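You operate a simulated robot arm through the tools that you are given. There is no shell and no other tool.

The job below is to be done with a simulated two-armed robot. You get a single attempt, and the scene is never put back.

JOB
Put the straight fitting on the left end of the cabinet worktop away on the shelf of the side table. Pick up the oiler with one hand, pass it to the other hand and put it on the top of the number five air cart. Fetch the blue plug from the work bench top and set it on the top shelf of the right rack. Fetch the 40 white topped ring and stand it on the blue tray on the top of the control cabinet. Fetch the slim black fitting and stand it on the lower shelf of the fitting bench. Take the line filter and put it on the lower shelf of the fitting bench. The order is free. Set down upright: oiler, white topped ring, slim black fitting, line filter.

It is judged by the outcome, as a careful person would: the job done as asked, and still so three seconds after it is handed in. It fails if anything else is knocked over, pushed out of place, dropped, spilled or broken.

ROBOT AND FRAMES
Two 7-joint arms with two-finger grippers on one trunk, on a base that moves. Base frame: it is fixed to the floor where the robot stands at the start and does not move with it; the origin is under the middle of the robot, x ahead of it, y to its left, z up. Readings come in mm, rad, newtons and seconds.
The left shoulder is at the start at [38, 161, 1156], the right one opposite. With the tool pointing down near the work surface each hand reaches from about 280 to 740 mm from the robot's upright axis, wherever it stands, measured 20 degrees to its own side. Places, roughly: blue plug (4x4x4 cm) [-12000, 1000, 800]; blue tray (20x15x3 cm) [-13600, 4100, 1100]; line filter [-12000, 11500, 1000]; lower shelf of the fitting bench [-11800, 11100, 200]; oiler [-4750, 3500, 750]; shelf of the side table [-13500, 4900, 200]; slim black fitting [-12000, 11250, 1000]; straight fitting (4x3x5 cm) [1700, -3400, 900]; top of the number five air cart [-8500, 4600, 900]; top shelf of the right rack [-13600, 900, 1600]; white topped ring [-13000, 4250, 1250]. Payload 2.45 kg a hand.
The TCP of each hand is the grasp point between the finger pads, 26 mm short of the fingertips. In the tool frame z runs along the fingers and y along their closing line. The gripper opens to 96 mm; its body begins 69 mm behind the TCP.
Orientation is that of the tool frame in the base frame, as a unit quaternion [x, y, z, w]. With the fingers straight down and closing along the base's y, the tool's x points along the base's -x, its y along +y and its z along -z.

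CONTROLS
- The arms move only by the tool arm_command. It takes "left_targets", "right_targets" or both (then of equal length, played together; a hand with none holds still); each is a list of rows, each a list of 7 numbers: the shift along the tool's x, y, z in mm, then the turn, a rotation vector about the tool's x, y, z in rad, then the opening, from 0 (shut) to 1 (fully open). In form: [[tx, ty, tz, rx, ry, rz, hand], ...]. A call has 1 to 20 rows; each row shifts and turns the commanded pose from where the row before left it, along the tool's axes as they then stand. Rows are played at 5 a second. More than 50 mm and 0.15 rad between two rows, or a gripper value outside its range, and nothing of the call is played. A pose out of reach is approached as far as the arm can. The call stops where the force on the tool passes 40 N (or 10 N more than at its start, if that is more) or the arm is blocked; 0.2 s more then pass. The fingers move at their own pace (about 119.9 mm/s each) and stop on an object; they squeeze with about 29 N. The grip force told is the motor's: it shows also when the fingers shut on nothing. Time passes only in rows, and 0.2 s behind the last, so rows that do not move let the fingers close. It gives the time, the measured TCP pose, the force on the tool (base axes), the opening and the grip force at its end, in the units of the frame above (readings bear some noise), with the torque about the TCP (base axes, N m) and any sound that the robot's microphone picked up, and new pictures: "views" is both (left out), scene, wrist or none (wrist: the cameras of the hands that moved).
- Cameras (640 x 400 px; columns grow to the right, rows downward): "scene" is now at [111.8, -3.4, 1642.7]; the picture's right is [-0.03, -1.00, 0.00], its down [-0.63, 0.02, -0.78] and it looks along [0.78, -0.03, -0.63] (base axes); focal length 270 px, centre (320, 200). "left" rides on the left gripper at [82, -3, -98] in its tool frame; the picture's right is [0.04, 1.00, 0.00], its down [-0.73, 0.03, -0.68] and it looks along [-0.68, 0.03, 0.73] (tool axes); focal length 256 px, centre (320, 200). "right" rides on the right gripper at [82, 3, -98] in its tool frame; the picture's right is [-0.04, 1.00, 0.00], its down [-0.73, -0.03, -0.68] and it looks along [-0.68, -0.03, 0.73] (tool axes); focal length 256 px, centre (320, 200). There is no depth. A picture from a camera that has moved, and an enlarged one, comes with that camera's place and axes in the base frame and with its lens.
- slide_trunk(by): moves the trunk up (or, below 0, down) by that many mm; the arms and the scene camera ride with it, the base frame stays. It gives what a move gives, with no picture.
- roll_base(legs): drives the robot by 1 to 6 legs, each [ahead, left, turn to the left] in mm, mm and rad, along the robot's own axes; the way and the turn of a leg run together, so that a leg with both is an arc; at most 1500 mm and 3.142 rad a leg. The arms and the cameras ride along, it lands a little off, and it stops where it bumps. It gives what a move gives, and a new picture of the scene camera.
- turn_head(pan, tilt): turns the head with the scene camera to pan (to the left, within 2.094 rad either way) and tilt (down, from -0.506 to 1.204), counted from straight ahead of the robot (the tilt from the chest, where the trunk bows). It gives what a move gives, and a new picture of the scene camera.
- close_up(camera, box): a new picture of the part [left, top, right, bottom] of that camera's present view, enlarged. No time passes.
- finish_job(): hands the job in; it is judged then, once.

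Nothing tells you exact positions but the pictures and the camera data. Unless the task says otherwise, let go and move clear before handing in.

The tools are called after "Request:" by a JSON object that holds its "method" and its "body". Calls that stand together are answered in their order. arm_command: Moves the arms, as the interface text tells. Its arguments: {"type":"object","properties":{"left_targets":{"type":"array"},"right_targets":{"type":"array"},"views":{"type":"string","enum":["both","scene","wrist","none"]}},"required":[]} The other tools are called the same way: slide_trunk (by) moves the trunk up or down; roll_base (legs) drives the base; turn_head (pan, tilt) turns the head that bears the scene camera; close_up (camera, box) takes an enlarged picture of a part of a camera's view; finish_job () hands the job in.

At the start:

```text
t: 0.0
left_ee_pos: [589.1, 213.4, 1182.8]
left_tool_rot: [-0.001, 1.0, -0.001, 0.0]
left_ft_force: [-0.9, -0.3, -0.1]
left_ft_torque: [0.0, 0.0, 0.01]
left_finger_gap: 95.9
left_grasp_force: 0.0
right_ee_pos: [561.2, -234.3, 1195.3]
right_tool_rot: [0.0, 1.0, 0.0, 0.0]
right_ft_force: [-0.2, 1.0, -0.4]
right_ft_torque: [0.01, -0.04, 0.05]
right_finger_gap: 95.8
right_grasp_force: 0.0
trunk travel left (down, up): [-325.0, 242.0]
robot x, y, heading: [1.6, -0.3, -0.004]
head pan, tilt (commanded): [-0.033, 0.674]
```

scene: 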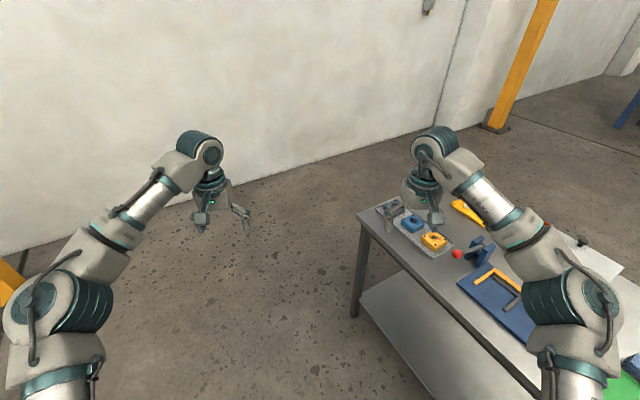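
right: 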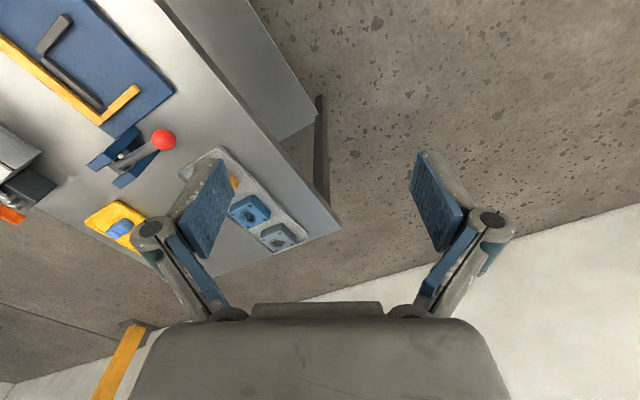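
left: 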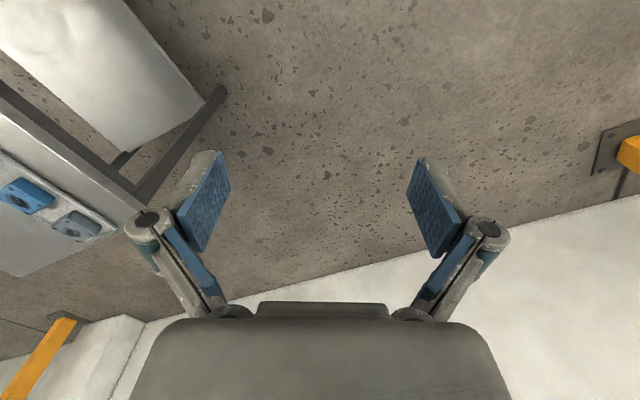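

I see a bench close ahead on the right with fixtures on it, and a wall ahead. I'll look around with the head before driving, starting toward the straight fitting to the right.

Request:
{"method": "turn_head", "body": {"pan": -1.1, "tilt": 0.3}}

Request:
{"method": "turn_head", "body": {"pan": -2.0, "tilt": 0.3}}

Request:
{"method": "turn_head", "body": {"pan": 1.2, "tilt": 0.3}}

Request:
{"method": "turn_head", "body": {"pan": 2.09, "tilt": 0.2}}

```text
t: 1.3
left_ee_pos: [584.8, 213.8, 1185.3]
left_tool_rot: [0.0, 1.0, 0.0, 0.002]
left_ft_force: [-0.5, -1.1, -0.2]
left_ft_torque: [0.02, 0.0, 0.04]
left_finger_gap: 95.9
left_grasp_force: 0.1
right_ee_pos: [556.7, -232.8, 1198.4]
right_tool_rot: [0.0, 1.0, 0.0, 0.002]
right_ft_force: [0.4, 0.1, -0.6]
right_ft_torque: [-0.01, -0.01, 0.04]
right_finger_gap: 96.0
right_grasp_force: 0.0
trunk travel left (down, up): [-325.0, 242.0]
robot x, y, heading: [0.8, -0.6, 0.002]
head pan, tilt (commanded): [-1.1, 0.3]
camera scene: at [68.3, -83.9, 1676.8], right [-0.89, -0.45, 0.0], down [-0.14, 0.26, -0.95], along [0.43, -0.85, -0.3], focal length 270 px, centre (320, 200)
```

scene: 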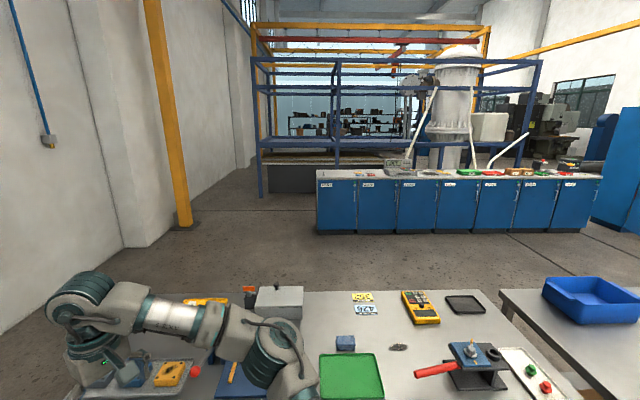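

```text
t: 2.5
left_ee_pos: [584.9, 213.8, 1186.3]
left_tool_rot: [-0.001, 1.0, 0.0, 0.001]
left_ft_force: [0.1, -0.4, 0.1]
left_ft_torque: [0.03, -0.03, 0.0]
left_finger_gap: 96.3
left_grasp_force: 0.1
right_ee_pos: [556.8, -233.5, 1197.7]
right_tool_rot: [0.0, 1.0, 0.001, 0.002]
right_ft_force: [-1.0, -0.6, -0.8]
right_ft_torque: [-0.02, 0.02, 0.0]
right_finger_gap: 96.0
right_grasp_force: 0.0
trunk travel left (down, up): [-325.0, 242.0]
robot x, y, heading: [0.2, 2.3, -0.001]
head pan, tilt (commanded): [-2.0, 0.3]
camera scene: at [-12.9, -85.6, 1677.2], right [-0.91, 0.42, 0.0], down [0.12, 0.27, -0.96], along [-0.4, -0.87, -0.29], focal length 270 px, centre (320, 200)
```

scene: 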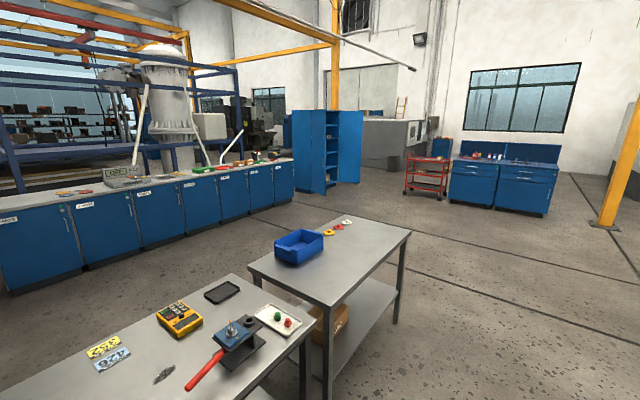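

```text
t: 5.2
left_ee_pos: [584.8, 214.0, 1184.0]
left_tool_rot: [-0.001, 1.0, 0.0, 0.002]
left_ft_force: [-0.1, 0.1, 0.8]
left_ft_torque: [-0.01, -0.02, 0.0]
left_finger_gap: 96.3
left_grasp_force: 0.0
right_ee_pos: [556.4, -234.2, 1197.9]
right_tool_rot: [0.0, 1.0, 0.0, 0.002]
right_ft_force: [0.6, -1.2, -0.1]
right_ft_torque: [0.0, 0.01, -0.02]
right_finger_gap: 96.2
right_grasp_force: 0.1
trunk travel left (down, up): [-325.0, 242.0]
robot x, y, heading: [1.6, -1.4, 0.002]
head pan, tilt (commanded): [1.201, 0.3]
camera scene: at [59.8, 86.5, 1676.9], right [0.93, -0.36, 0.0], down [-0.11, -0.28, -0.95], along [0.34, 0.89, -0.3], focal length 270 px, centre (320, 200)
```

scene: 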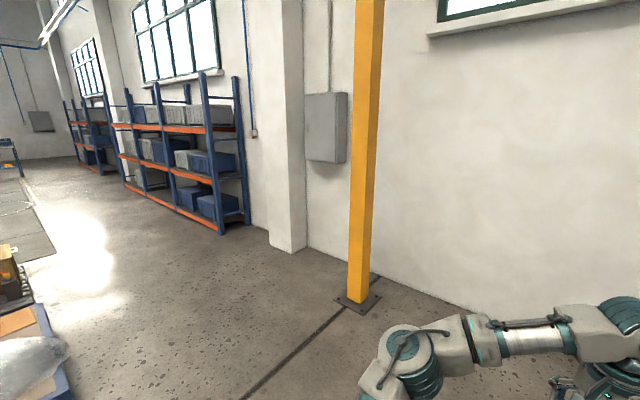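

```text
t: 6.4
left_ee_pos: [584.7, 214.4, 1185.0]
left_tool_rot: [-0.001, 1.0, 0.0, 0.002]
left_ft_force: [0.9, 0.4, 0.5]
left_ft_torque: [-0.01, -0.02, -0.01]
left_finger_gap: 95.9
left_grasp_force: 0.1
right_ee_pos: [557.0, -233.2, 1198.5]
right_tool_rot: [0.0, 1.0, 0.0, 0.002]
right_ft_force: [0.1, -0.5, 0.3]
right_ft_torque: [0.01, 0.01, -0.01]
right_finger_gap: 95.8
right_grasp_force: 0.1
trunk travel left (down, up): [-325.0, 242.0]
robot x, y, heading: [-2.4, 1.8, 0.0]
head pan, tilt (commanded): [2.089, 0.201]
camera scene: at [-20.1, 80.4, 1686.5], right [0.87, 0.49, 0.0], down [0.09, -0.17, -0.98], along [-0.49, 0.85, -0.2], focal length 270 px, centre (320, 200)
```

scene: 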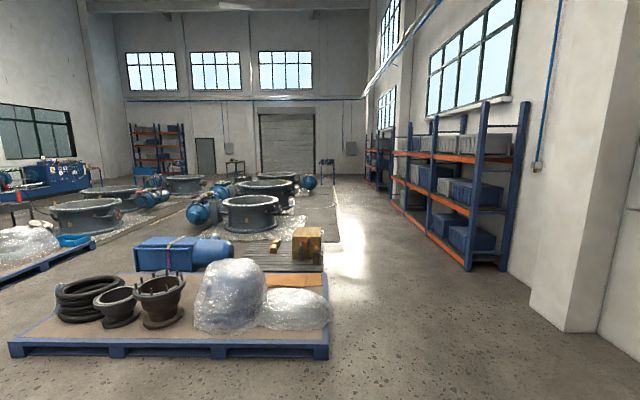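

The room is turned about 27° to the base frame; the blue cabinets with the worktop lie to the right behind the near bench, so I'll drive round the bench's left end. I take the straight fitting to be at the left end of that worktop.

Request:
{"method": "turn_head", "body": {"pan": -0.6, "tilt": 0.45}}

Request:
{"method": "roll_base", "body": {"legs": [[1341, 672, 0], [0, 0, -1.107], [1400, 0, 0]]}}

```text
t: 8.8
left_ee_pos: [585.6, 214.5, 1186.0]
left_tool_rot: [-0.001, 1.0, 0.0, 0.002]
left_ft_force: [0.8, 0.6, 0.5]
left_ft_torque: [0.0, 0.0, 0.01]
left_finger_gap: 95.9
left_grasp_force: 0.0
right_ee_pos: [555.9, -232.7, 1197.4]
right_tool_rot: [0.0, 1.0, 0.001, 0.002]
right_ft_force: [-0.4, 0.6, -0.4]
right_ft_torque: [-0.03, 0.02, 0.01]
right_finger_gap: 95.8
right_grasp_force: 0.0
trunk travel left (down, up): [-325.0, 242.0]
robot x, y, heading: [-2.2, 3.4, -0.002]
head pan, tilt (commanded): [-0.6, 0.45]
camera scene: at [101.8, -52.5, 1662.7], right [-0.56, -0.83, 0.0], down [-0.36, 0.25, -0.9], along [0.74, -0.51, -0.44], focal length 270 px, centre (320, 200)
```

scene: 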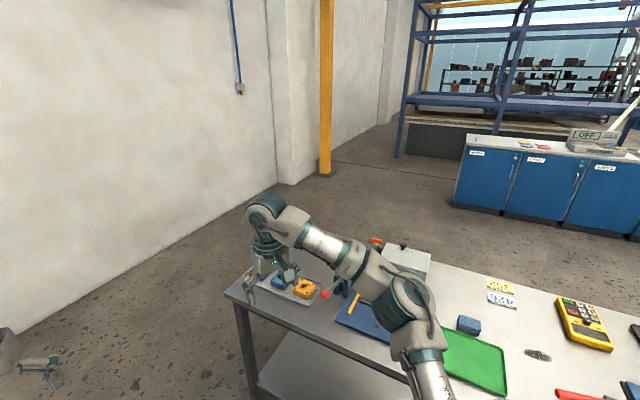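

```text
t: 25.5
left_ee_pos: [2417.6, -1005.5, 1185.3]
left_tool_rot: [0.523, 0.852, 0.0, 0.001]
left_ft_force: [-0.4, 0.8, -0.2]
left_ft_torque: [0.02, -0.05, 0.01]
left_finger_gap: 96.0
left_grasp_force: 0.1
right_ee_pos: [2006.7, -1182.0, 1198.3]
right_tool_rot: [0.523, 0.852, -0.001, 0.002]
right_ft_force: [-0.5, -0.3, 1.1]
right_ft_torque: [0.0, 0.03, -0.01]
right_finger_gap: 95.9
right_grasp_force: 0.0
trunk travel left (down, up): [-325.0, 242.0]
robot x, y, heading: [1963.6, -581.7, -1.1]
head pan, tilt (commanded): [-0.6, 0.45]
camera scene: at [1962.2, -692.6, 1662.8], right [-0.99, 0.13, 0.0], down [0.05, 0.44, -0.9], along [-0.12, -0.89, -0.44], focal length 270 px, centre (320, 200)
```

scene: 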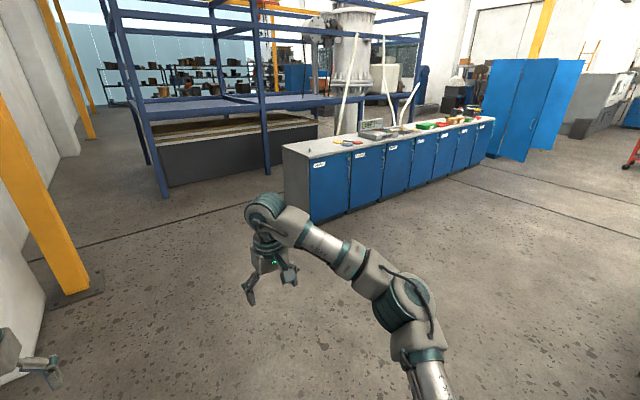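

The drive landed well, and the worktop's near end is now in view with a small item standing on it. I'll zoom in to identify the straight fitting.

Request:
{"method": "close_up", "body": {"camera": "scene", "box": [270, 110, 430, 210]}}

Request:
{"method": "roll_base", "body": {"legs": [[1000, 0, 0], [0, -1000, 0], [0, -500, 0]]}}

```text
4.00 times, centred on (350, 160) of scene
camera zoom: at [1962.2, -692.6, 1662.8], right [-0.99, 0.13, 0.0], down [0.05, 0.44, -0.9], along [-0.12, -0.89, -0.44], focal length 1082 px, centre (200, 360)
```

zoom: 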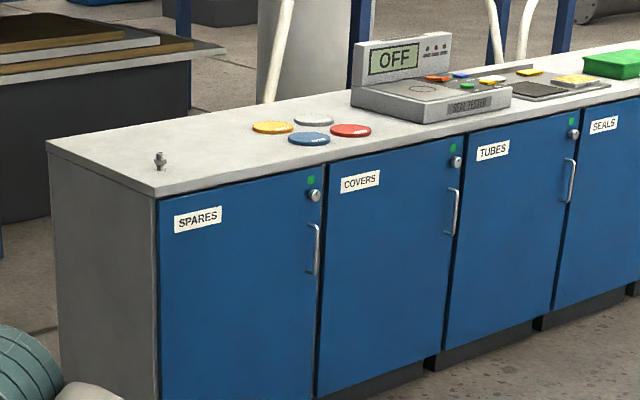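

```text
t: 38.0
left_ee_pos: [1564.2, -2558.4, 1183.4]
left_tool_rot: [0.508, 0.862, -0.007, -0.001]
left_ft_force: [0.9, -0.1, 0.2]
left_ft_torque: [0.01, 0.04, 0.05]
left_finger_gap: 96.0
left_grasp_force: 0.0
right_ee_pos: [1157.4, -2746.5, 1205.0]
right_tool_rot: [0.509, 0.861, -0.008, -0.001]
right_ft_force: [0.8, 0.4, 0.1]
right_ft_torque: [-0.04, 0.03, 0.04]
right_finger_gap: 96.2
right_grasp_force: 0.0
trunk travel left (down, up): [-325.0, 242.0]
robot x, y, heading: [1084.4, -2156.1, -1.065]
head pan, tilt (commanded): [-0.6, 0.45]
camera scene: at [1103.1, -2262.6, 1663.3], right [-0.99, 0.1, 0.01], down [0.03, 0.43, -0.9], along [-0.09, -0.9, -0.43], focal length 270 px, centre (320, 200)
```

scene: 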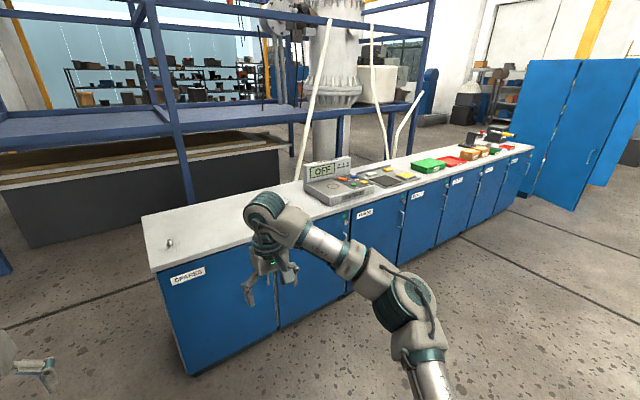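

The fitting stands at the near-left corner of the worktop. I'll look straight ahead to get its position.

Request:
{"method": "turn_head", "body": {"pan": 0.0, "tilt": 0.5}}

```text
t: 39.0
left_ee_pos: [1562.4, -2553.2, 1187.7]
left_tool_rot: [0.508, 0.861, -0.008, 0.003]
left_ft_force: [0.7, 0.2, -0.1]
left_ft_torque: [-0.04, 0.11, 0.04]
left_finger_gap: 96.1
left_grasp_force: 0.0
right_ee_pos: [1157.0, -2742.0, 1207.1]
right_tool_rot: [0.508, 0.861, -0.009, 0.002]
right_ft_force: [0.4, 0.6, 0.0]
right_ft_torque: [-0.06, 0.04, -0.02]
right_finger_gap: 96.0
right_grasp_force: 0.0
trunk travel left (down, up): [-325.0, 242.0]
robot x, y, heading: [1084.0, -2157.3, -1.072]
head pan, tilt (commanded): [0.0, 0.499]
camera scene: at [1156.3, -2250.4, 1658.1], right [-0.88, -0.48, 0.01], down [-0.24, 0.42, -0.88], along [0.42, -0.77, -0.48], focal length 270 px, centre (320, 200)
```

scene: 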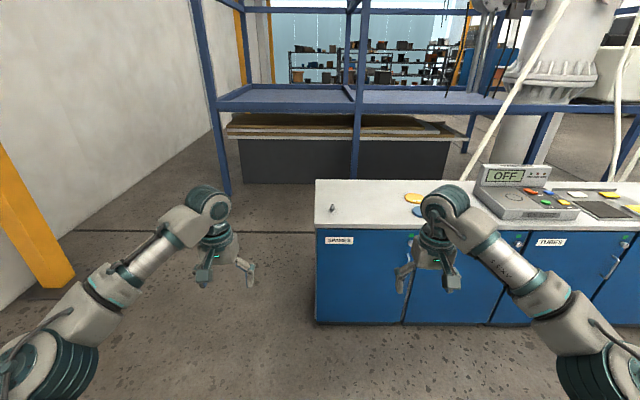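

Request:
{"method": "close_up", "body": {"camera": "scene", "box": [292, 183, 372, 233]}}

```text
8.00 times, centred on (332, 208) of scene
camera zoom: at [1156.3, -2250.4, 1658.1], right [-0.88, -0.48, 0.01], down [-0.24, 0.42, -0.88], along [0.42, -0.77, -0.48], focal length 2164 px, centre (224, 136)
```

zoom: 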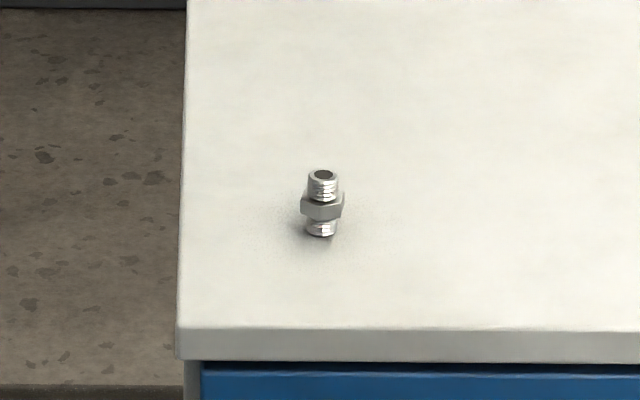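

The straight fitting (hex body, threaded both ends) stands near the front-left corner of the top at about [1710, -3410]. I'll drive up so that the left hand gets it comfortably.

Request:
{"method": "roll_base", "body": {"legs": [[700, -232, -0.035]]}}

Request:
{"method": "turn_head", "body": {"pan": 0.3, "tilt": 0.8}}

```text
t: 43.0
left_ee_pos: [1652.6, -3309.5, 1192.2]
left_tool_rot: [0.521, 0.853, -0.001, 0.007]
left_ft_force: [-1.0, -0.2, -1.1]
left_ft_torque: [0.01, -0.03, -0.02]
left_finger_gap: 96.0
left_grasp_force: 0.0
right_ee_pos: [1240.8, -3485.0, 1202.5]
right_tool_rot: [0.523, 0.853, -0.001, 0.007]
right_ft_force: [-0.2, -0.5, 0.7]
right_ft_torque: [0.0, -0.02, -0.02]
right_finger_gap: 96.1
right_grasp_force: 0.1
trunk travel left (down, up): [-325.0, 242.0]
robot x, y, heading: [1209.4, -2889.7, -1.1]
head pan, tilt (commanded): [0.0, 0.499]
camera scene: at [1248.5, -2997.3, 1658.3], right [-0.89, -0.45, -0.01], down [-0.21, 0.43, -0.88], along [0.4, -0.78, -0.48], focal length 270 px, centre (320, 200)
```

scene: 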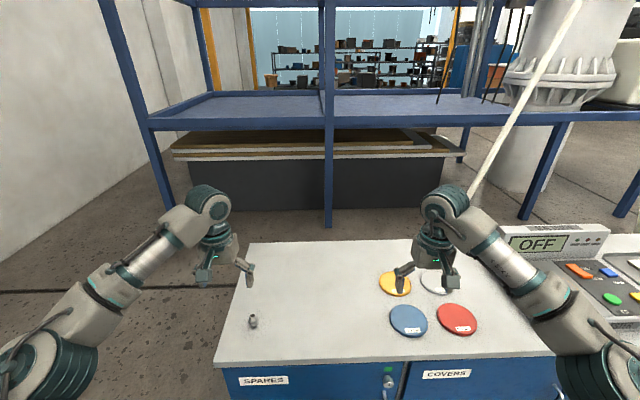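

```text
t: 43.8
left_ee_pos: [1655.3, -3304.3, 1194.3]
left_tool_rot: [0.522, 0.853, -0.004, 0.006]
left_ft_force: [-0.2, 0.1, -0.6]
left_ft_torque: [-0.02, 0.0, 0.04]
left_finger_gap: 96.1
left_grasp_force: 0.0
right_ee_pos: [1242.3, -3481.6, 1205.9]
right_tool_rot: [0.523, 0.852, -0.003, 0.006]
right_ft_force: [-0.6, -1.0, -0.3]
right_ft_torque: [-0.02, 0.0, 0.01]
right_finger_gap: 96.1
right_grasp_force: 0.1
trunk travel left (down, up): [-325.0, 242.0]
robot x, y, heading: [1202.6, -2888.4, -1.104]
head pan, tilt (commanded): [0.3, 0.799]
camera scene: at [1269.8, -2972.1, 1632.4], right [-0.72, -0.7, 0.0], down [-0.5, 0.52, -0.69], along [0.49, -0.5, -0.72], focal length 270 px, centre (320, 200)
```

scene: 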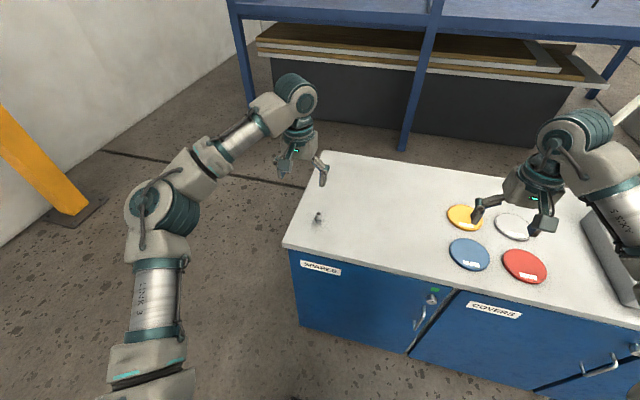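

The fitting is about 694 mm ahead and 218 mm left of the robot's axis; I'll roll 130 mm closer and then use the left wrist camera above it.

Request:
{"method": "roll_base", "body": {"legs": [[130, 0, 0]]}}

Request:
{"method": "arm_command", "body": {"left_targets": [[0, 0, 0, 0, 0, 0, 1], [0, 0, 40, 0, 0, 0, 1], [0, 0, 40, 0, 0, 0, 1], [0, 0, 40, 0, 0, 0, 1]], "views": "both"}}

```text
t: 45.1
left_ee_pos: [1717.4, -3417.8, 1193.2]
left_tool_rot: [0.521, 0.853, -0.006, 0.006]
left_ft_force: [-0.1, -0.5, -0.9]
left_ft_torque: [-0.04, 0.0, -0.02]
left_finger_gap: 96.2
left_grasp_force: 0.0
right_ee_pos: [1307.5, -3594.9, 1206.7]
right_tool_rot: [0.522, 0.853, -0.005, 0.006]
right_ft_force: [0.6, 0.0, 0.0]
right_ft_torque: [-0.01, -0.01, -0.01]
right_finger_gap: 96.0
right_grasp_force: 0.0
trunk travel left (down, up): [-325.0, 242.0]
robot x, y, heading: [1266.3, -3005.8, -1.103]
head pan, tilt (commanded): [0.3, 0.799]
camera scene: at [1332.2, -3084.3, 1632.6], right [-0.72, -0.7, 0.0], down [-0.5, 0.52, -0.7], along [0.48, -0.5, -0.72], focal length 270 px, centre (320, 200)
```

scene: 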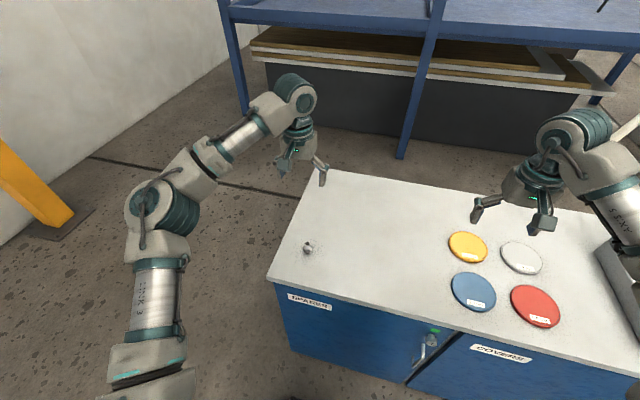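

```text
t: 46.1
left_ee_pos: [1717.8, -3416.1, 1073.1]
left_tool_rot: [0.522, 0.853, -0.006, 0.006]
left_ft_force: [-0.5, -0.4, -0.2]
left_ft_torque: [-0.04, -0.02, 0.01]
left_finger_gap: 96.0
left_grasp_force: 0.0
right_ee_pos: [1307.4, -3590.8, 1208.3]
right_tool_rot: [0.522, 0.853, -0.007, 0.006]
right_ft_force: [0.1, -0.9, 0.1]
right_ft_torque: [0.01, -0.02, -0.01]
right_finger_gap: 96.0
right_grasp_force: 0.0
trunk travel left (down, up): [-325.0, 242.0]
robot x, y, heading: [1266.4, -3004.0, -1.093]
head pan, tilt (commanded): [0.3, 0.799]
camera scene: at [1335.6, -3085.6, 1632.3], right [-0.72, -0.7, 0.0], down [-0.5, 0.52, -0.69], along [0.48, -0.5, -0.72], focal length 270 px, centre (320, 200)
camera left: at [1678.7, -3342.8, 1169.1], right [0.87, 0.49, -0.01], down [0.36, -0.63, 0.69], along [0.34, -0.61, -0.72], focal length 256 px, centre (320, 200)
```

scene: 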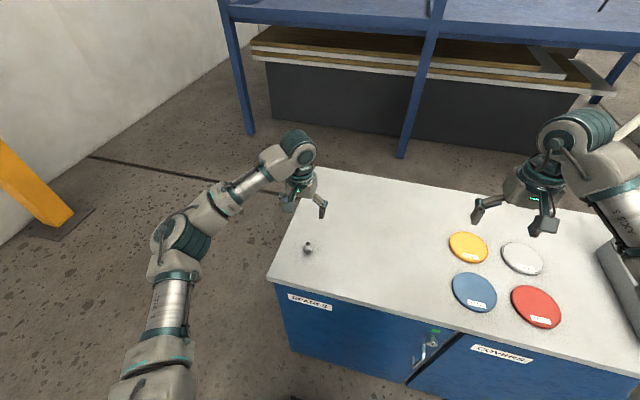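
left: 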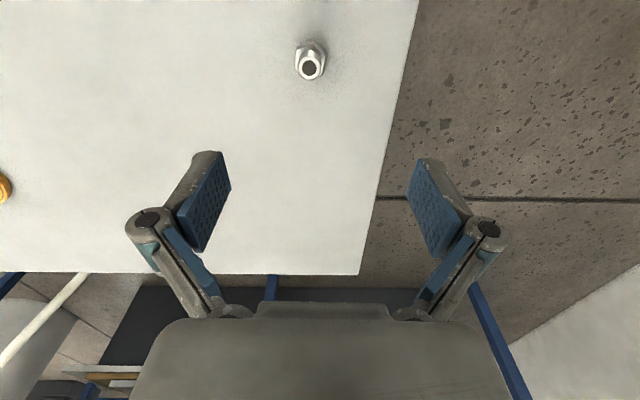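

The fitting is about 14 mm toward the robot and 8 mm to the right of the left TCP line. Before choosing the grasp tilt, I'll look closely at the gripper's build.

Request:
{"method": "close_up", "body": {"camera": "scene", "box": [260, 110, 360, 172]}}

Request:
{"method": "close_up", "body": {"camera": "scene", "box": [440, 100, 640, 225]}}

Request:
{"method": "close_up", "body": {"camera": "left", "box": [260, 20, 360, 82]}}

```text
6.40 times, centred on (310, 141) of scene
camera zoom: at [1335.6, -3085.6, 1632.3], right [-0.72, -0.7, 0.0], down [-0.5, 0.52, -0.69], along [0.48, -0.5, -0.72], focal length 1731 px, centre (384, 578)
```

zoom: 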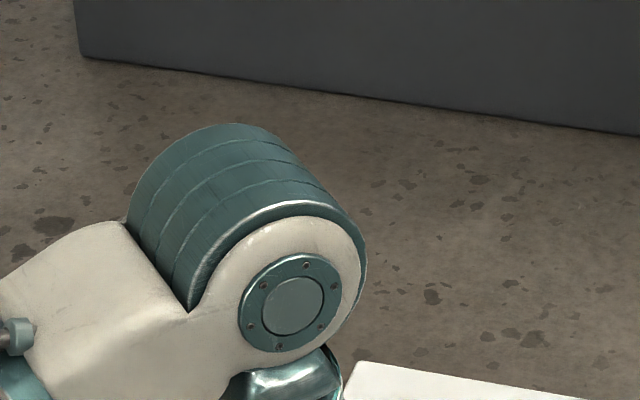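

```text
3.20 times, centred on (540, 162) of scene
camera zoom: at [1335.6, -3085.6, 1632.3], right [-0.72, -0.7, 0.0], down [-0.5, 0.52, -0.69], along [0.48, -0.5, -0.72], focal length 866 px, centre (-384, 320)
```

zoom: 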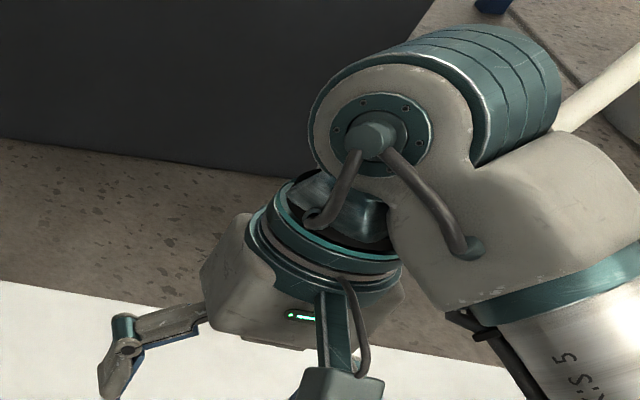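

```text
6.40 times, centred on (310, 51) of left
camera zoom: at [1678.7, -3342.8, 1169.1], right [0.87, 0.49, -0.01], down [0.36, -0.63, 0.69], along [0.34, -0.61, -0.72], focal length 1638 px, centre (384, 1154)
```

zoom: 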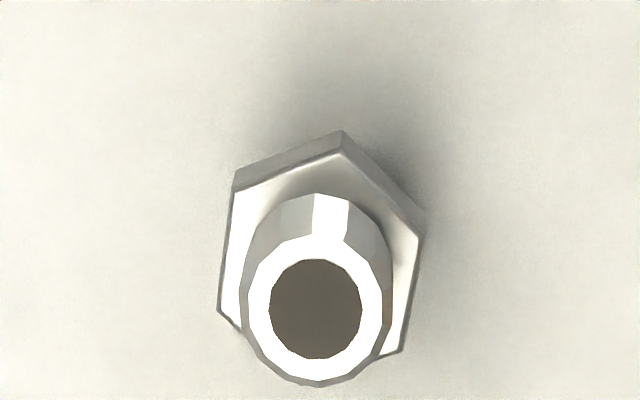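

The wrist camera is virtual and two hex flats face the pads. I'll tilt the left hand about 43° forward while high, so that the fitting can later be set upright under the table top, and correct the TCP over the fitting.

Request:
{"method": "arm_command", "body": {"left_targets": [[14, -8, 0, 0, 0, 0, 1], [0, 0, 0, 0, -0.15, 0, 1], [0, 0, 0, 0, -0.15, 0, 1], [0, 0, 0, 0, -0.15, 0, 1], [0, 0, 0, 0, -0.15, 0, 1], [0, 0, 0, 0, -0.15, 0, 1], [0, 0, 0, 0, 0, 0, 1]], "views": "both"}}

```text
t: 47.7
left_ee_pos: [1704.8, -3409.0, 1074.1]
left_tool_rot: [0.485, 0.79, -0.199, 0.318]
left_ft_force: [0.3, 0.5, 0.2]
left_ft_torque: [0.02, -0.05, -0.01]
left_finger_gap: 95.8
left_grasp_force: 0.1
right_ee_pos: [1304.8, -3591.2, 1209.1]
right_tool_rot: [0.523, 0.852, -0.006, 0.007]
right_ft_force: [0.6, -0.8, 0.9]
right_ft_torque: [-0.02, -0.01, -0.01]
right_finger_gap: 96.0
right_grasp_force: 0.0
trunk travel left (down, up): [-325.0, 242.0]
robot x, y, heading: [1262.0, -3005.8, -1.104]
head pan, tilt (commanded): [0.3, 0.799]
camera scene: at [1333.6, -3085.9, 1632.3], right [-0.72, -0.7, 0.0], down [-0.5, 0.52, -0.69], along [0.48, -0.5, -0.72], focal length 270 px, centre (320, 200)
camera left: at [1645.2, -3296.6, 1087.7], right [0.88, 0.48, -0.03], down [0.05, -0.03, 1.0], along [0.48, -0.88, -0.06], focal length 256 px, centre (320, 200)
```

scene: 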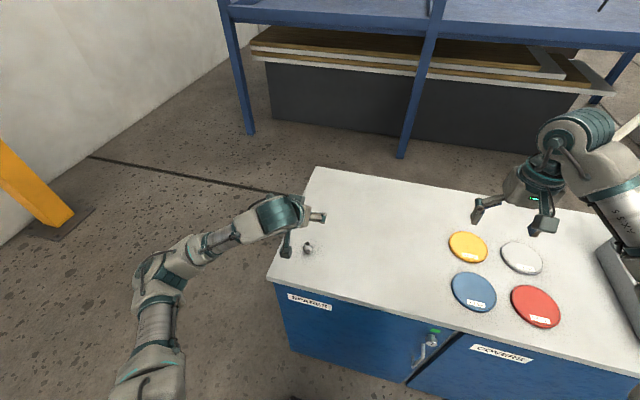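
left: 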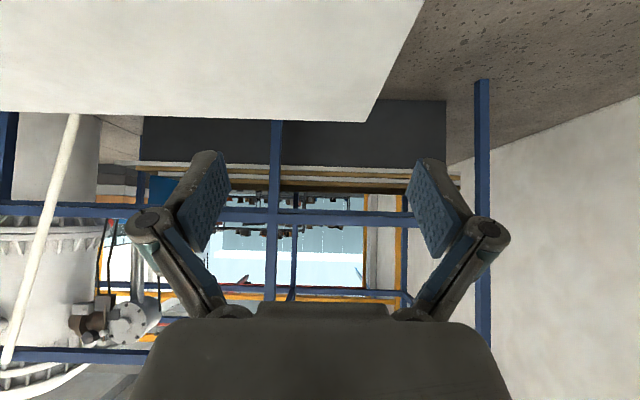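

Tilt reached. Now I descend vertically 140 mm toward the fitting and recheck with the wrist camera.

Request:
{"method": "arm_command", "body": {"left_targets": [[31.85, 0, 34.2, 0, 0, 0, 1], [31.85, 0, 34.2, 0, 0, 0, 1], [31.85, 0, 34.2, 0, 0, 0, 1], [0, 0, 0, 0, 0, 0, 1]], "views": "both"}}

Request:
{"method": "close_up", "body": {"camera": "scene", "box": [240, 180, 380, 268]}}

```text
t: 48.7
left_ee_pos: [1704.4, -3409.9, 932.8]
left_tool_rot: [0.484, 0.791, -0.197, 0.319]
left_ft_force: [0.5, -0.3, 0.4]
left_ft_torque: [0.0, 0.0, 0.01]
left_finger_gap: 96.0
left_grasp_force: 0.1
right_ee_pos: [1305.4, -3591.8, 1208.5]
right_tool_rot: [0.522, 0.853, -0.006, 0.007]
right_ft_force: [0.0, -0.1, 0.5]
right_ft_torque: [0.0, -0.03, -0.03]
right_finger_gap: 96.1
right_grasp_force: 0.1
trunk travel left (down, up): [-325.0, 242.0]
robot x, y, heading: [1266.7, -3009.6, -1.099]
head pan, tilt (commanded): [0.3, 0.799]
camera scene: at [1333.2, -3085.5, 1632.4], right [-0.72, -0.7, 0.0], down [-0.5, 0.52, -0.69], along [0.48, -0.5, -0.72], focal length 270 px, centre (320, 200)
camera left: at [1644.4, -3298.4, 945.4], right [0.88, 0.48, -0.03], down [0.05, -0.04, 1.0], along [0.48, -0.88, -0.06], focal length 256 px, centre (320, 200)
```

scene: 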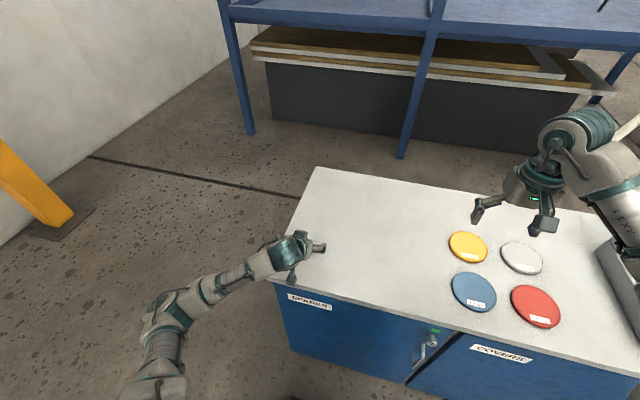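
left: 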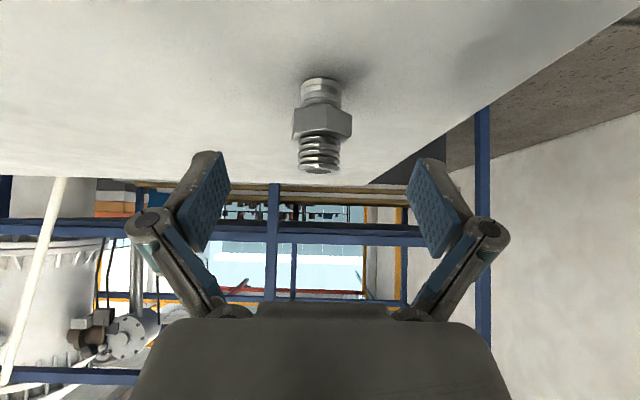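

```text
4.55 times, centred on (310, 224) of scene
camera zoom: at [1333.2, -3085.5, 1632.4], right [-0.72, -0.7, 0.0], down [-0.5, 0.52, -0.69], along [0.48, -0.5, -0.72], focal length 1230 px, centre (366, 91)
```

zoom: 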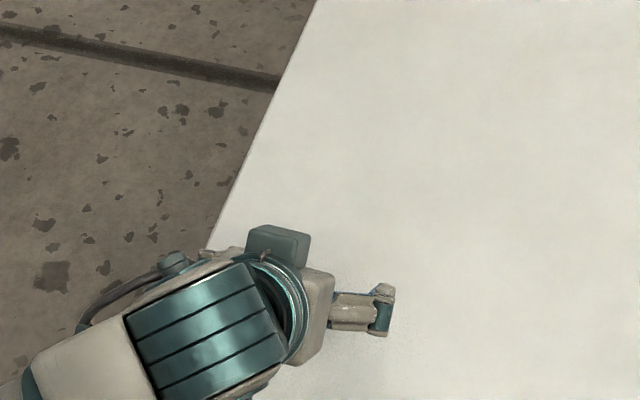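

The fitting is centred between the pads, with the worktop near z = 877. I'll go down the last 24 mm and close.

Request:
{"method": "arm_command", "body": {"left_targets": [[7.1, 0, 9.8, 0, 0, 0, 1], [7.1, 0, 9.8, 0, 0, 0, 1], [0, 0, 0, 0, 0, 0, 1], [0, 0, 0, 0, 0, 0, 0.2], [0, 0, 0, 0, 0, 0, 0], [0, 0, 0, 0, 0, 0, 0], [0, 0, 0, 0, 0, 0, 0], [0, 0, 0, 0, 0, 0, 0]], "views": "both"}}

```text
t: 50.5
left_ee_pos: [1706.4, -3413.2, 909.7]
left_tool_rot: [0.484, 0.791, -0.197, 0.319]
left_ft_force: [0.3, -1.1, 0.9]
left_ft_torque: [-0.03, 0.04, -0.02]
left_finger_gap: 26.9
left_grasp_force: 28.9
right_ee_pos: [1304.2, -3591.7, 1208.4]
right_tool_rot: [0.523, 0.853, -0.006, 0.007]
right_ft_force: [-0.7, -0.1, 0.1]
right_ft_torque: [0.01, 0.01, 0.0]
right_finger_gap: 96.1
right_grasp_force: 0.0
trunk travel left (down, up): [-325.0, 242.0]
robot x, y, heading: [1262.4, -3011.3, -1.101]
head pan, tilt (commanded): [0.3, 0.799]
camera scene: at [1333.0, -3085.6, 1632.4], right [-0.72, -0.7, 0.0], down [-0.5, 0.52, -0.69], along [0.48, -0.5, -0.72], focal length 270 px, centre (320, 200)
camera left: at [1646.3, -3301.7, 922.8], right [0.88, 0.48, -0.03], down [0.05, -0.04, 1.0], along [0.48, -0.88, -0.06], focal length 256 px, centre (320, 200)
```

scene: 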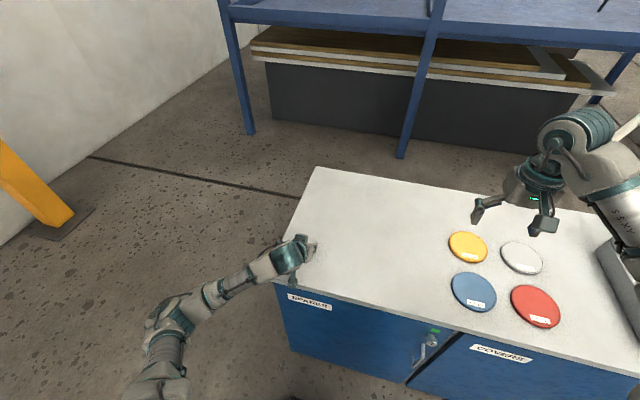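
left: 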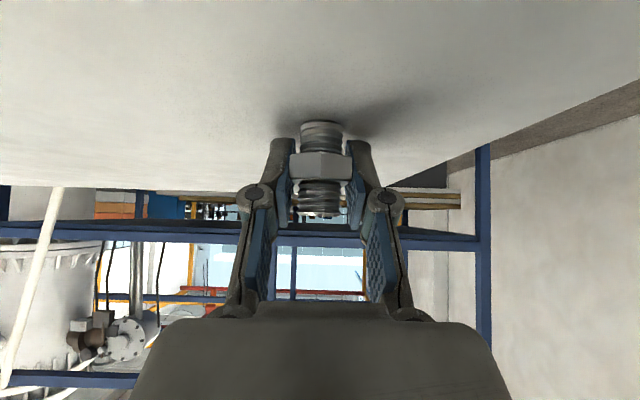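

Gripped at 27 mm with 29 N. Lifting straight up.

Request:
{"method": "arm_command", "body": {"left_targets": [[-13.6, 0, -14.6, 0, 0, 0, 0], [-30.7, 0, -32.9, 0, 0, 0, 0], [-30.7, 0, -32.9, 0, 0, 0, 0], [-30.7, 0, -32.9, 0, 0, 0, 0], [-30.7, 0, -32.9, 0, 0, 0, 0], [-30.7, 0, -32.9, 0, 0, 0, 0], [0, 0, 0, 0, 0, 0, 0]], "views": "both"}}

```text
t: 52.1
left_ee_pos: [1705.4, -3410.0, 1154.2]
left_tool_rot: [0.483, 0.791, -0.196, 0.319]
left_ft_force: [0.2, -0.3, -1.1]
left_ft_torque: [0.02, 0.01, -0.02]
left_finger_gap: 27.0
left_grasp_force: 28.8
right_ee_pos: [1304.7, -3592.9, 1208.2]
right_tool_rot: [0.523, 0.853, -0.005, 0.006]
right_ft_force: [0.0, 0.8, -0.8]
right_ft_torque: [-0.01, 0.01, 0.02]
right_finger_gap: 95.9
right_grasp_force: 0.2
trunk travel left (down, up): [-325.0, 242.0]
robot x, y, heading: [1266.4, -3006.8, -1.103]
head pan, tilt (commanded): [0.3, 0.799]
camera scene: at [1333.3, -3086.5, 1632.2], right [-0.72, -0.7, 0.0], down [-0.5, 0.52, -0.69], along [0.48, -0.5, -0.72], focal length 270 px, centre (320, 200)
camera left: at [1646.5, -3298.9, 1168.9], right [0.88, 0.48, -0.03], down [0.05, -0.04, 1.0], along [0.48, -0.88, -0.06], focal length 256 px, centre (320, 200)
```

scene: 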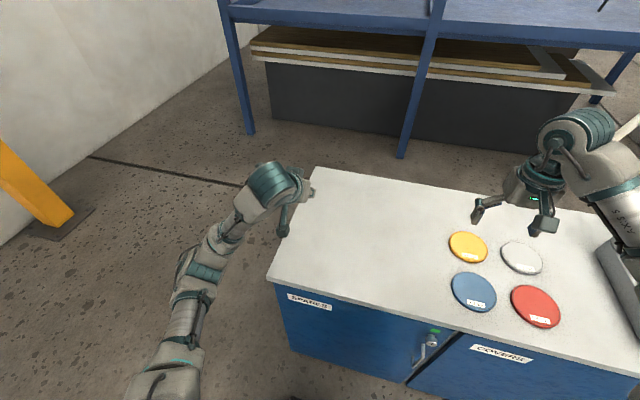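
left: 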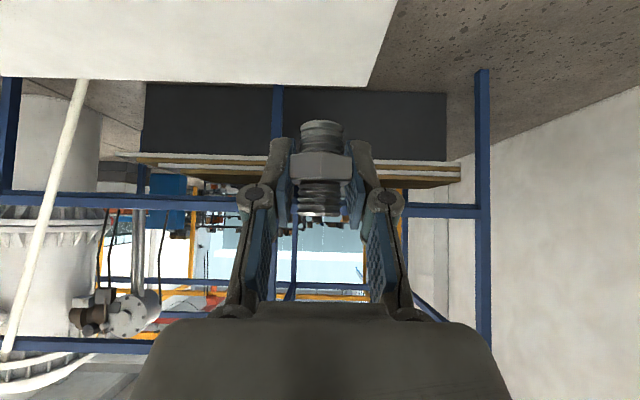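

The fitting is held securely. I'll back out, turn, and drive along the aisle between benches and cabinets to the open floor, looking ahead.

Request:
{"method": "roll_base", "body": {"legs": [[-750, 0, 0], [0, 0, -1.572]]}}

Request:
{"method": "turn_head", "body": {"pan": 0.0, "tilt": 0.3}}

```text
t: 60.0
left_ee_pos: [528.6, -2792.5, 1154.5]
left_tool_rot: [0.9, 0.223, -0.363, 0.089]
left_ft_force: [0.6, 0.0, -0.9]
left_ft_torque: [0.0, -0.01, 0.02]
left_finger_gap: 26.9
left_grasp_force: 29.1
right_ee_pos: [342.3, -2393.3, 1208.4]
right_tool_rot: [0.971, 0.239, -0.009, 0.001]
right_ft_force: [-0.5, 0.3, 0.2]
right_ft_torque: [-0.01, -0.01, -0.03]
right_finger_gap: 95.8
right_grasp_force: 0.0
trunk travel left (down, up): [-325.0, 242.0]
robot x, y, heading: [927.6, -2346.6, -2.663]
head pan, tilt (commanded): [0.3, 0.799]
camera scene: at [850.0, -2414.0, 1632.3], right [-0.7, 0.71, 0.0], down [0.51, 0.51, -0.69], along [-0.49, -0.49, -0.72], focal length 270 px, centre (320, 200)
```

scene: 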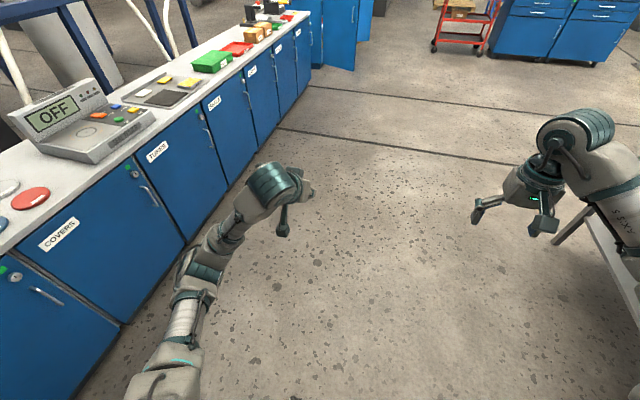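

```text
t: 60.9
left_ee_pos: [533.2, -2790.3, 1158.1]
left_tool_rot: [0.899, 0.223, -0.365, 0.089]
left_ft_force: [0.1, -0.1, -1.2]
left_ft_torque: [0.02, 0.0, 0.0]
left_finger_gap: 26.8
left_grasp_force: 29.2
right_ee_pos: [345.8, -2391.5, 1211.5]
right_tool_rot: [0.971, 0.239, -0.011, 0.001]
right_ft_force: [-0.4, -0.1, 1.0]
right_ft_torque: [0.02, 0.03, 0.0]
right_finger_gap: 96.1
right_grasp_force: 0.0
trunk travel left (down, up): [-325.0, 242.0]
robot x, y, heading: [924.9, -2349.8, -2.664]
head pan, tilt (commanded): [0.0, 0.3]
camera scene: at [824.3, -2400.1, 1676.5], right [-0.46, 0.89, 0.0], down [0.27, 0.14, -0.95], along [-0.84, -0.44, -0.3], focal length 270 px, centre (320, 200)
```

scene: 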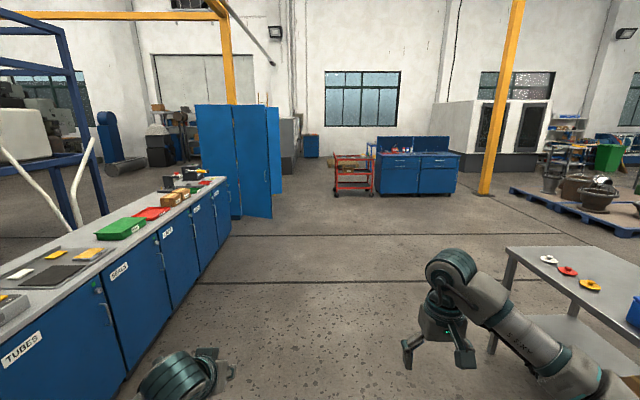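

The aisle is clear. I'll drive 3 m ahead, turn right to face the long hall, and look.

Request:
{"method": "roll_base", "body": {"legs": [[1500, 0, 0], [1500, 0, 0], [0, 0, -1.58]]}}

Request:
{"method": "turn_head", "body": {"pan": 0.6, "tilt": 0.15}}

```text
t: 79.4
left_ee_pos: [-2265.7, -3356.8, 1157.3]
left_tool_rot: [0.801, -0.467, -0.323, -0.191]
left_ft_force: [-0.5, 0.0, -0.7]
left_ft_torque: [-0.02, -0.01, -0.01]
left_finger_gap: 27.3
left_grasp_force: 28.5
right_ee_pos: [-1871.3, -3156.3, 1210.9]
right_tool_rot: [0.864, -0.504, -0.009, -0.007]
right_ft_force: [0.0, 0.4, -0.4]
right_ft_torque: [0.04, 0.01, 0.01]
right_finger_gap: 96.2
right_grasp_force: 0.1
trunk travel left (down, up): [-325.0, 242.0]
robot x, y, heading: [-1809.4, -3740.1, 2.079]
head pan, tilt (commanded): [0.0, 0.3]
camera scene: at [-1864.3, -3634.9, 1676.6], right [0.87, 0.49, 0.0], down [0.15, -0.26, -0.95], along [-0.47, 0.83, -0.3], focal length 270 px, centre (320, 200)
```

scene: 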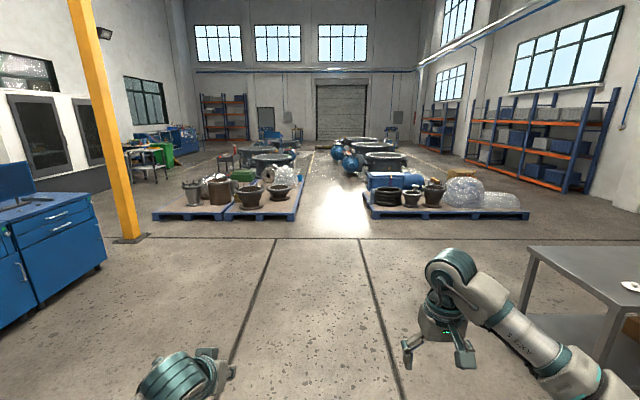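

```text
t: 80.4
left_ee_pos: [-2262.7, -3358.6, 1159.1]
left_tool_rot: [0.8, -0.465, -0.326, -0.191]
left_ft_force: [0.9, 0.4, -1.5]
left_ft_torque: [0.0, 0.0, 0.01]
left_finger_gap: 26.8
left_grasp_force: 28.9
right_ee_pos: [-1868.7, -3161.0, 1213.2]
right_tool_rot: [0.864, -0.503, -0.009, -0.007]
right_ft_force: [-0.2, -0.4, 0.5]
right_ft_torque: [-0.02, 0.0, -0.03]
right_finger_gap: 96.2
right_grasp_force: 0.1
trunk travel left (down, up): [-325.0, 242.0]
robot x, y, heading: [-1806.4, -3735.2, 2.082]
head pan, tilt (commanded): [0.6, 0.15]
camera scene: at [-1900.9, -3674.7, 1690.6], right [0.44, 0.9, 0.0], down [0.14, -0.07, -0.99], along [-0.89, 0.44, -0.15], focal length 270 px, centre (320, 200)
```

scene: 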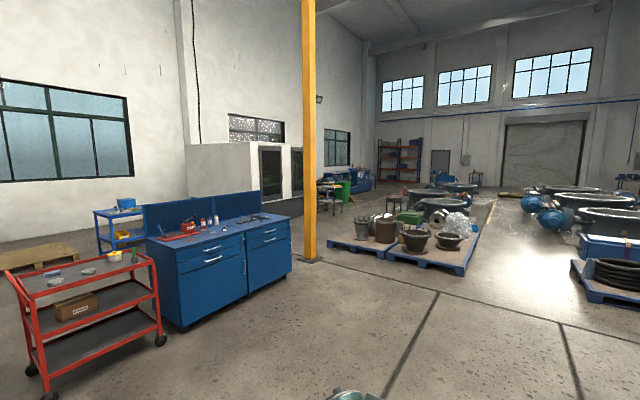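

I see a central aisle between two rows of pallets, about 1.3 m wide. I'll align with it and drive to the pallets, then look ahead again.

Request:
{"method": "turn_head", "body": {"pan": 0.0, "tilt": 0.2}}

Request:
{"method": "roll_base", "body": {"legs": [[0, 0, -0.044], [1500, 0, 0], [1500, 0, 0]]}}

```text
t: 81.4
left_ee_pos: [-2262.8, -3360.6, 1159.5]
left_tool_rot: [0.8, -0.466, -0.326, -0.191]
left_ft_force: [0.6, -0.4, -1.6]
left_ft_torque: [0.0, 0.01, 0.04]
left_finger_gap: 26.9
left_grasp_force: 28.7
right_ee_pos: [-1868.6, -3160.8, 1213.7]
right_tool_rot: [0.864, -0.504, -0.009, -0.008]
right_ft_force: [-0.8, -0.3, 0.7]
right_ft_torque: [0.01, -0.01, 0.03]
right_finger_gap: 96.3
right_grasp_force: 0.0
trunk travel left (down, up): [-325.0, 242.0]
robot x, y, heading: [-1807.1, -3739.9, 2.081]
head pan, tilt (commanded): [0.0, 0.201]
camera scene: at [-1863.5, -3634.8, 1685.9], right [0.87, 0.49, 0.0], down [0.1, -0.18, -0.98], along [-0.48, 0.85, -0.2], focal length 270 px, centre (320, 200)
```

scene: 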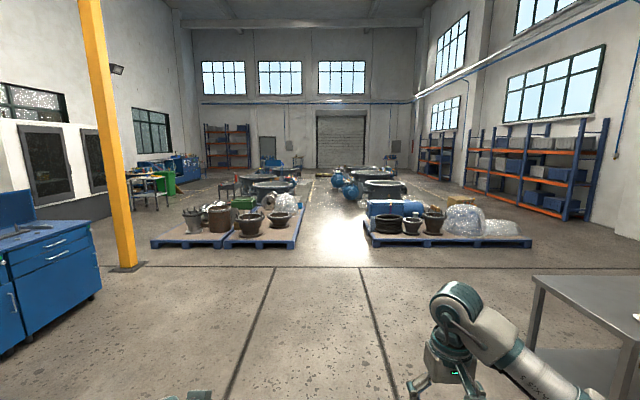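

```text
t: 95.9
left_ee_pos: [-3598.7, -743.5, 1160.1]
left_tool_rot: [0.794, -0.476, -0.322, -0.195]
left_ft_force: [-0.4, 0.6, -0.9]
left_ft_torque: [-0.01, 0.03, 0.02]
left_finger_gap: 27.0
left_grasp_force: 28.9
right_ee_pos: [-3201.3, -553.7, 1213.3]
right_tool_rot: [0.857, -0.515, -0.01, -0.008]
right_ft_force: [-1.0, -0.6, 0.9]
right_ft_torque: [-0.01, -0.04, 0.0]
right_finger_gap: 96.0
right_grasp_force: 0.0
trunk travel left (down, up): [-325.0, 242.0]
robot x, y, heading: [-3154.0, -1129.9, 2.058]
head pan, tilt (commanded): [0.0, 0.201]
camera scene: at [-3207.2, -1028.6, 1685.9], right [0.88, 0.47, 0.0], down [0.1, -0.18, -0.98], along [-0.46, 0.87, -0.2], focal length 270 px, centre (320, 200)
```

scene: 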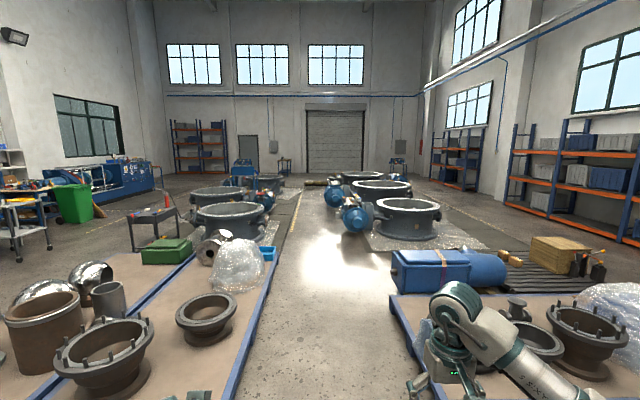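

The lane ahead is clear between the pallets. Continuing along it, then I'll zoom in on the pump at the right where I expect the oiler.

Request:
{"method": "roll_base", "body": {"legs": [[0, 0, -0.02], [1500, 0, 0], [1000, 0, 0]]}}

Request:
{"method": "close_up", "body": {"camera": "scene", "box": [240, 140, 560, 340]}}

```text
t: 108.4
left_ee_pos: [-4712.4, 1477.1, 1161.9]
left_tool_rot: [0.789, -0.484, -0.322, -0.2]
left_ft_force: [0.6, 0.4, -1.0]
left_ft_torque: [0.0, 0.0, 0.01]
left_finger_gap: 26.8
left_grasp_force: 29.4
right_ee_pos: [-4308.9, 1656.5, 1215.5]
right_tool_rot: [0.852, -0.524, -0.011, -0.009]
right_ft_force: [-0.2, -0.2, 0.5]
right_ft_torque: [-0.02, -0.03, 0.01]
right_finger_gap: 95.6
right_grasp_force: 0.1
trunk travel left (down, up): [-325.0, 242.0]
robot x, y, heading: [-4275.4, 1081.1, 2.036]
head pan, tilt (commanded): [0.0, 0.201]
camera scene: at [-4327.4, 1187.1, 1685.9], right [0.89, 0.45, 0.0], down [0.09, -0.18, -0.98], along [-0.44, 0.87, -0.2], focal length 270 px, centre (320, 200)
```

scene: 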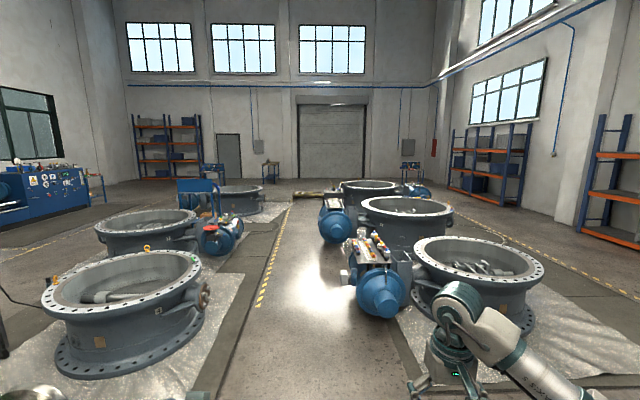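

```text
2.00 times, centred on (400, 240) of scene
camera zoom: at [-4327.4, 1187.1, 1685.9], right [0.89, 0.45, 0.0], down [0.09, -0.18, -0.98], along [-0.44, 0.87, -0.2], focal length 541 px, centre (160, 120)
```

zoom: 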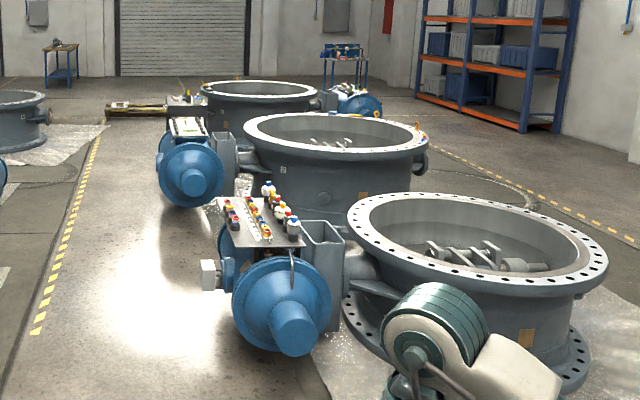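

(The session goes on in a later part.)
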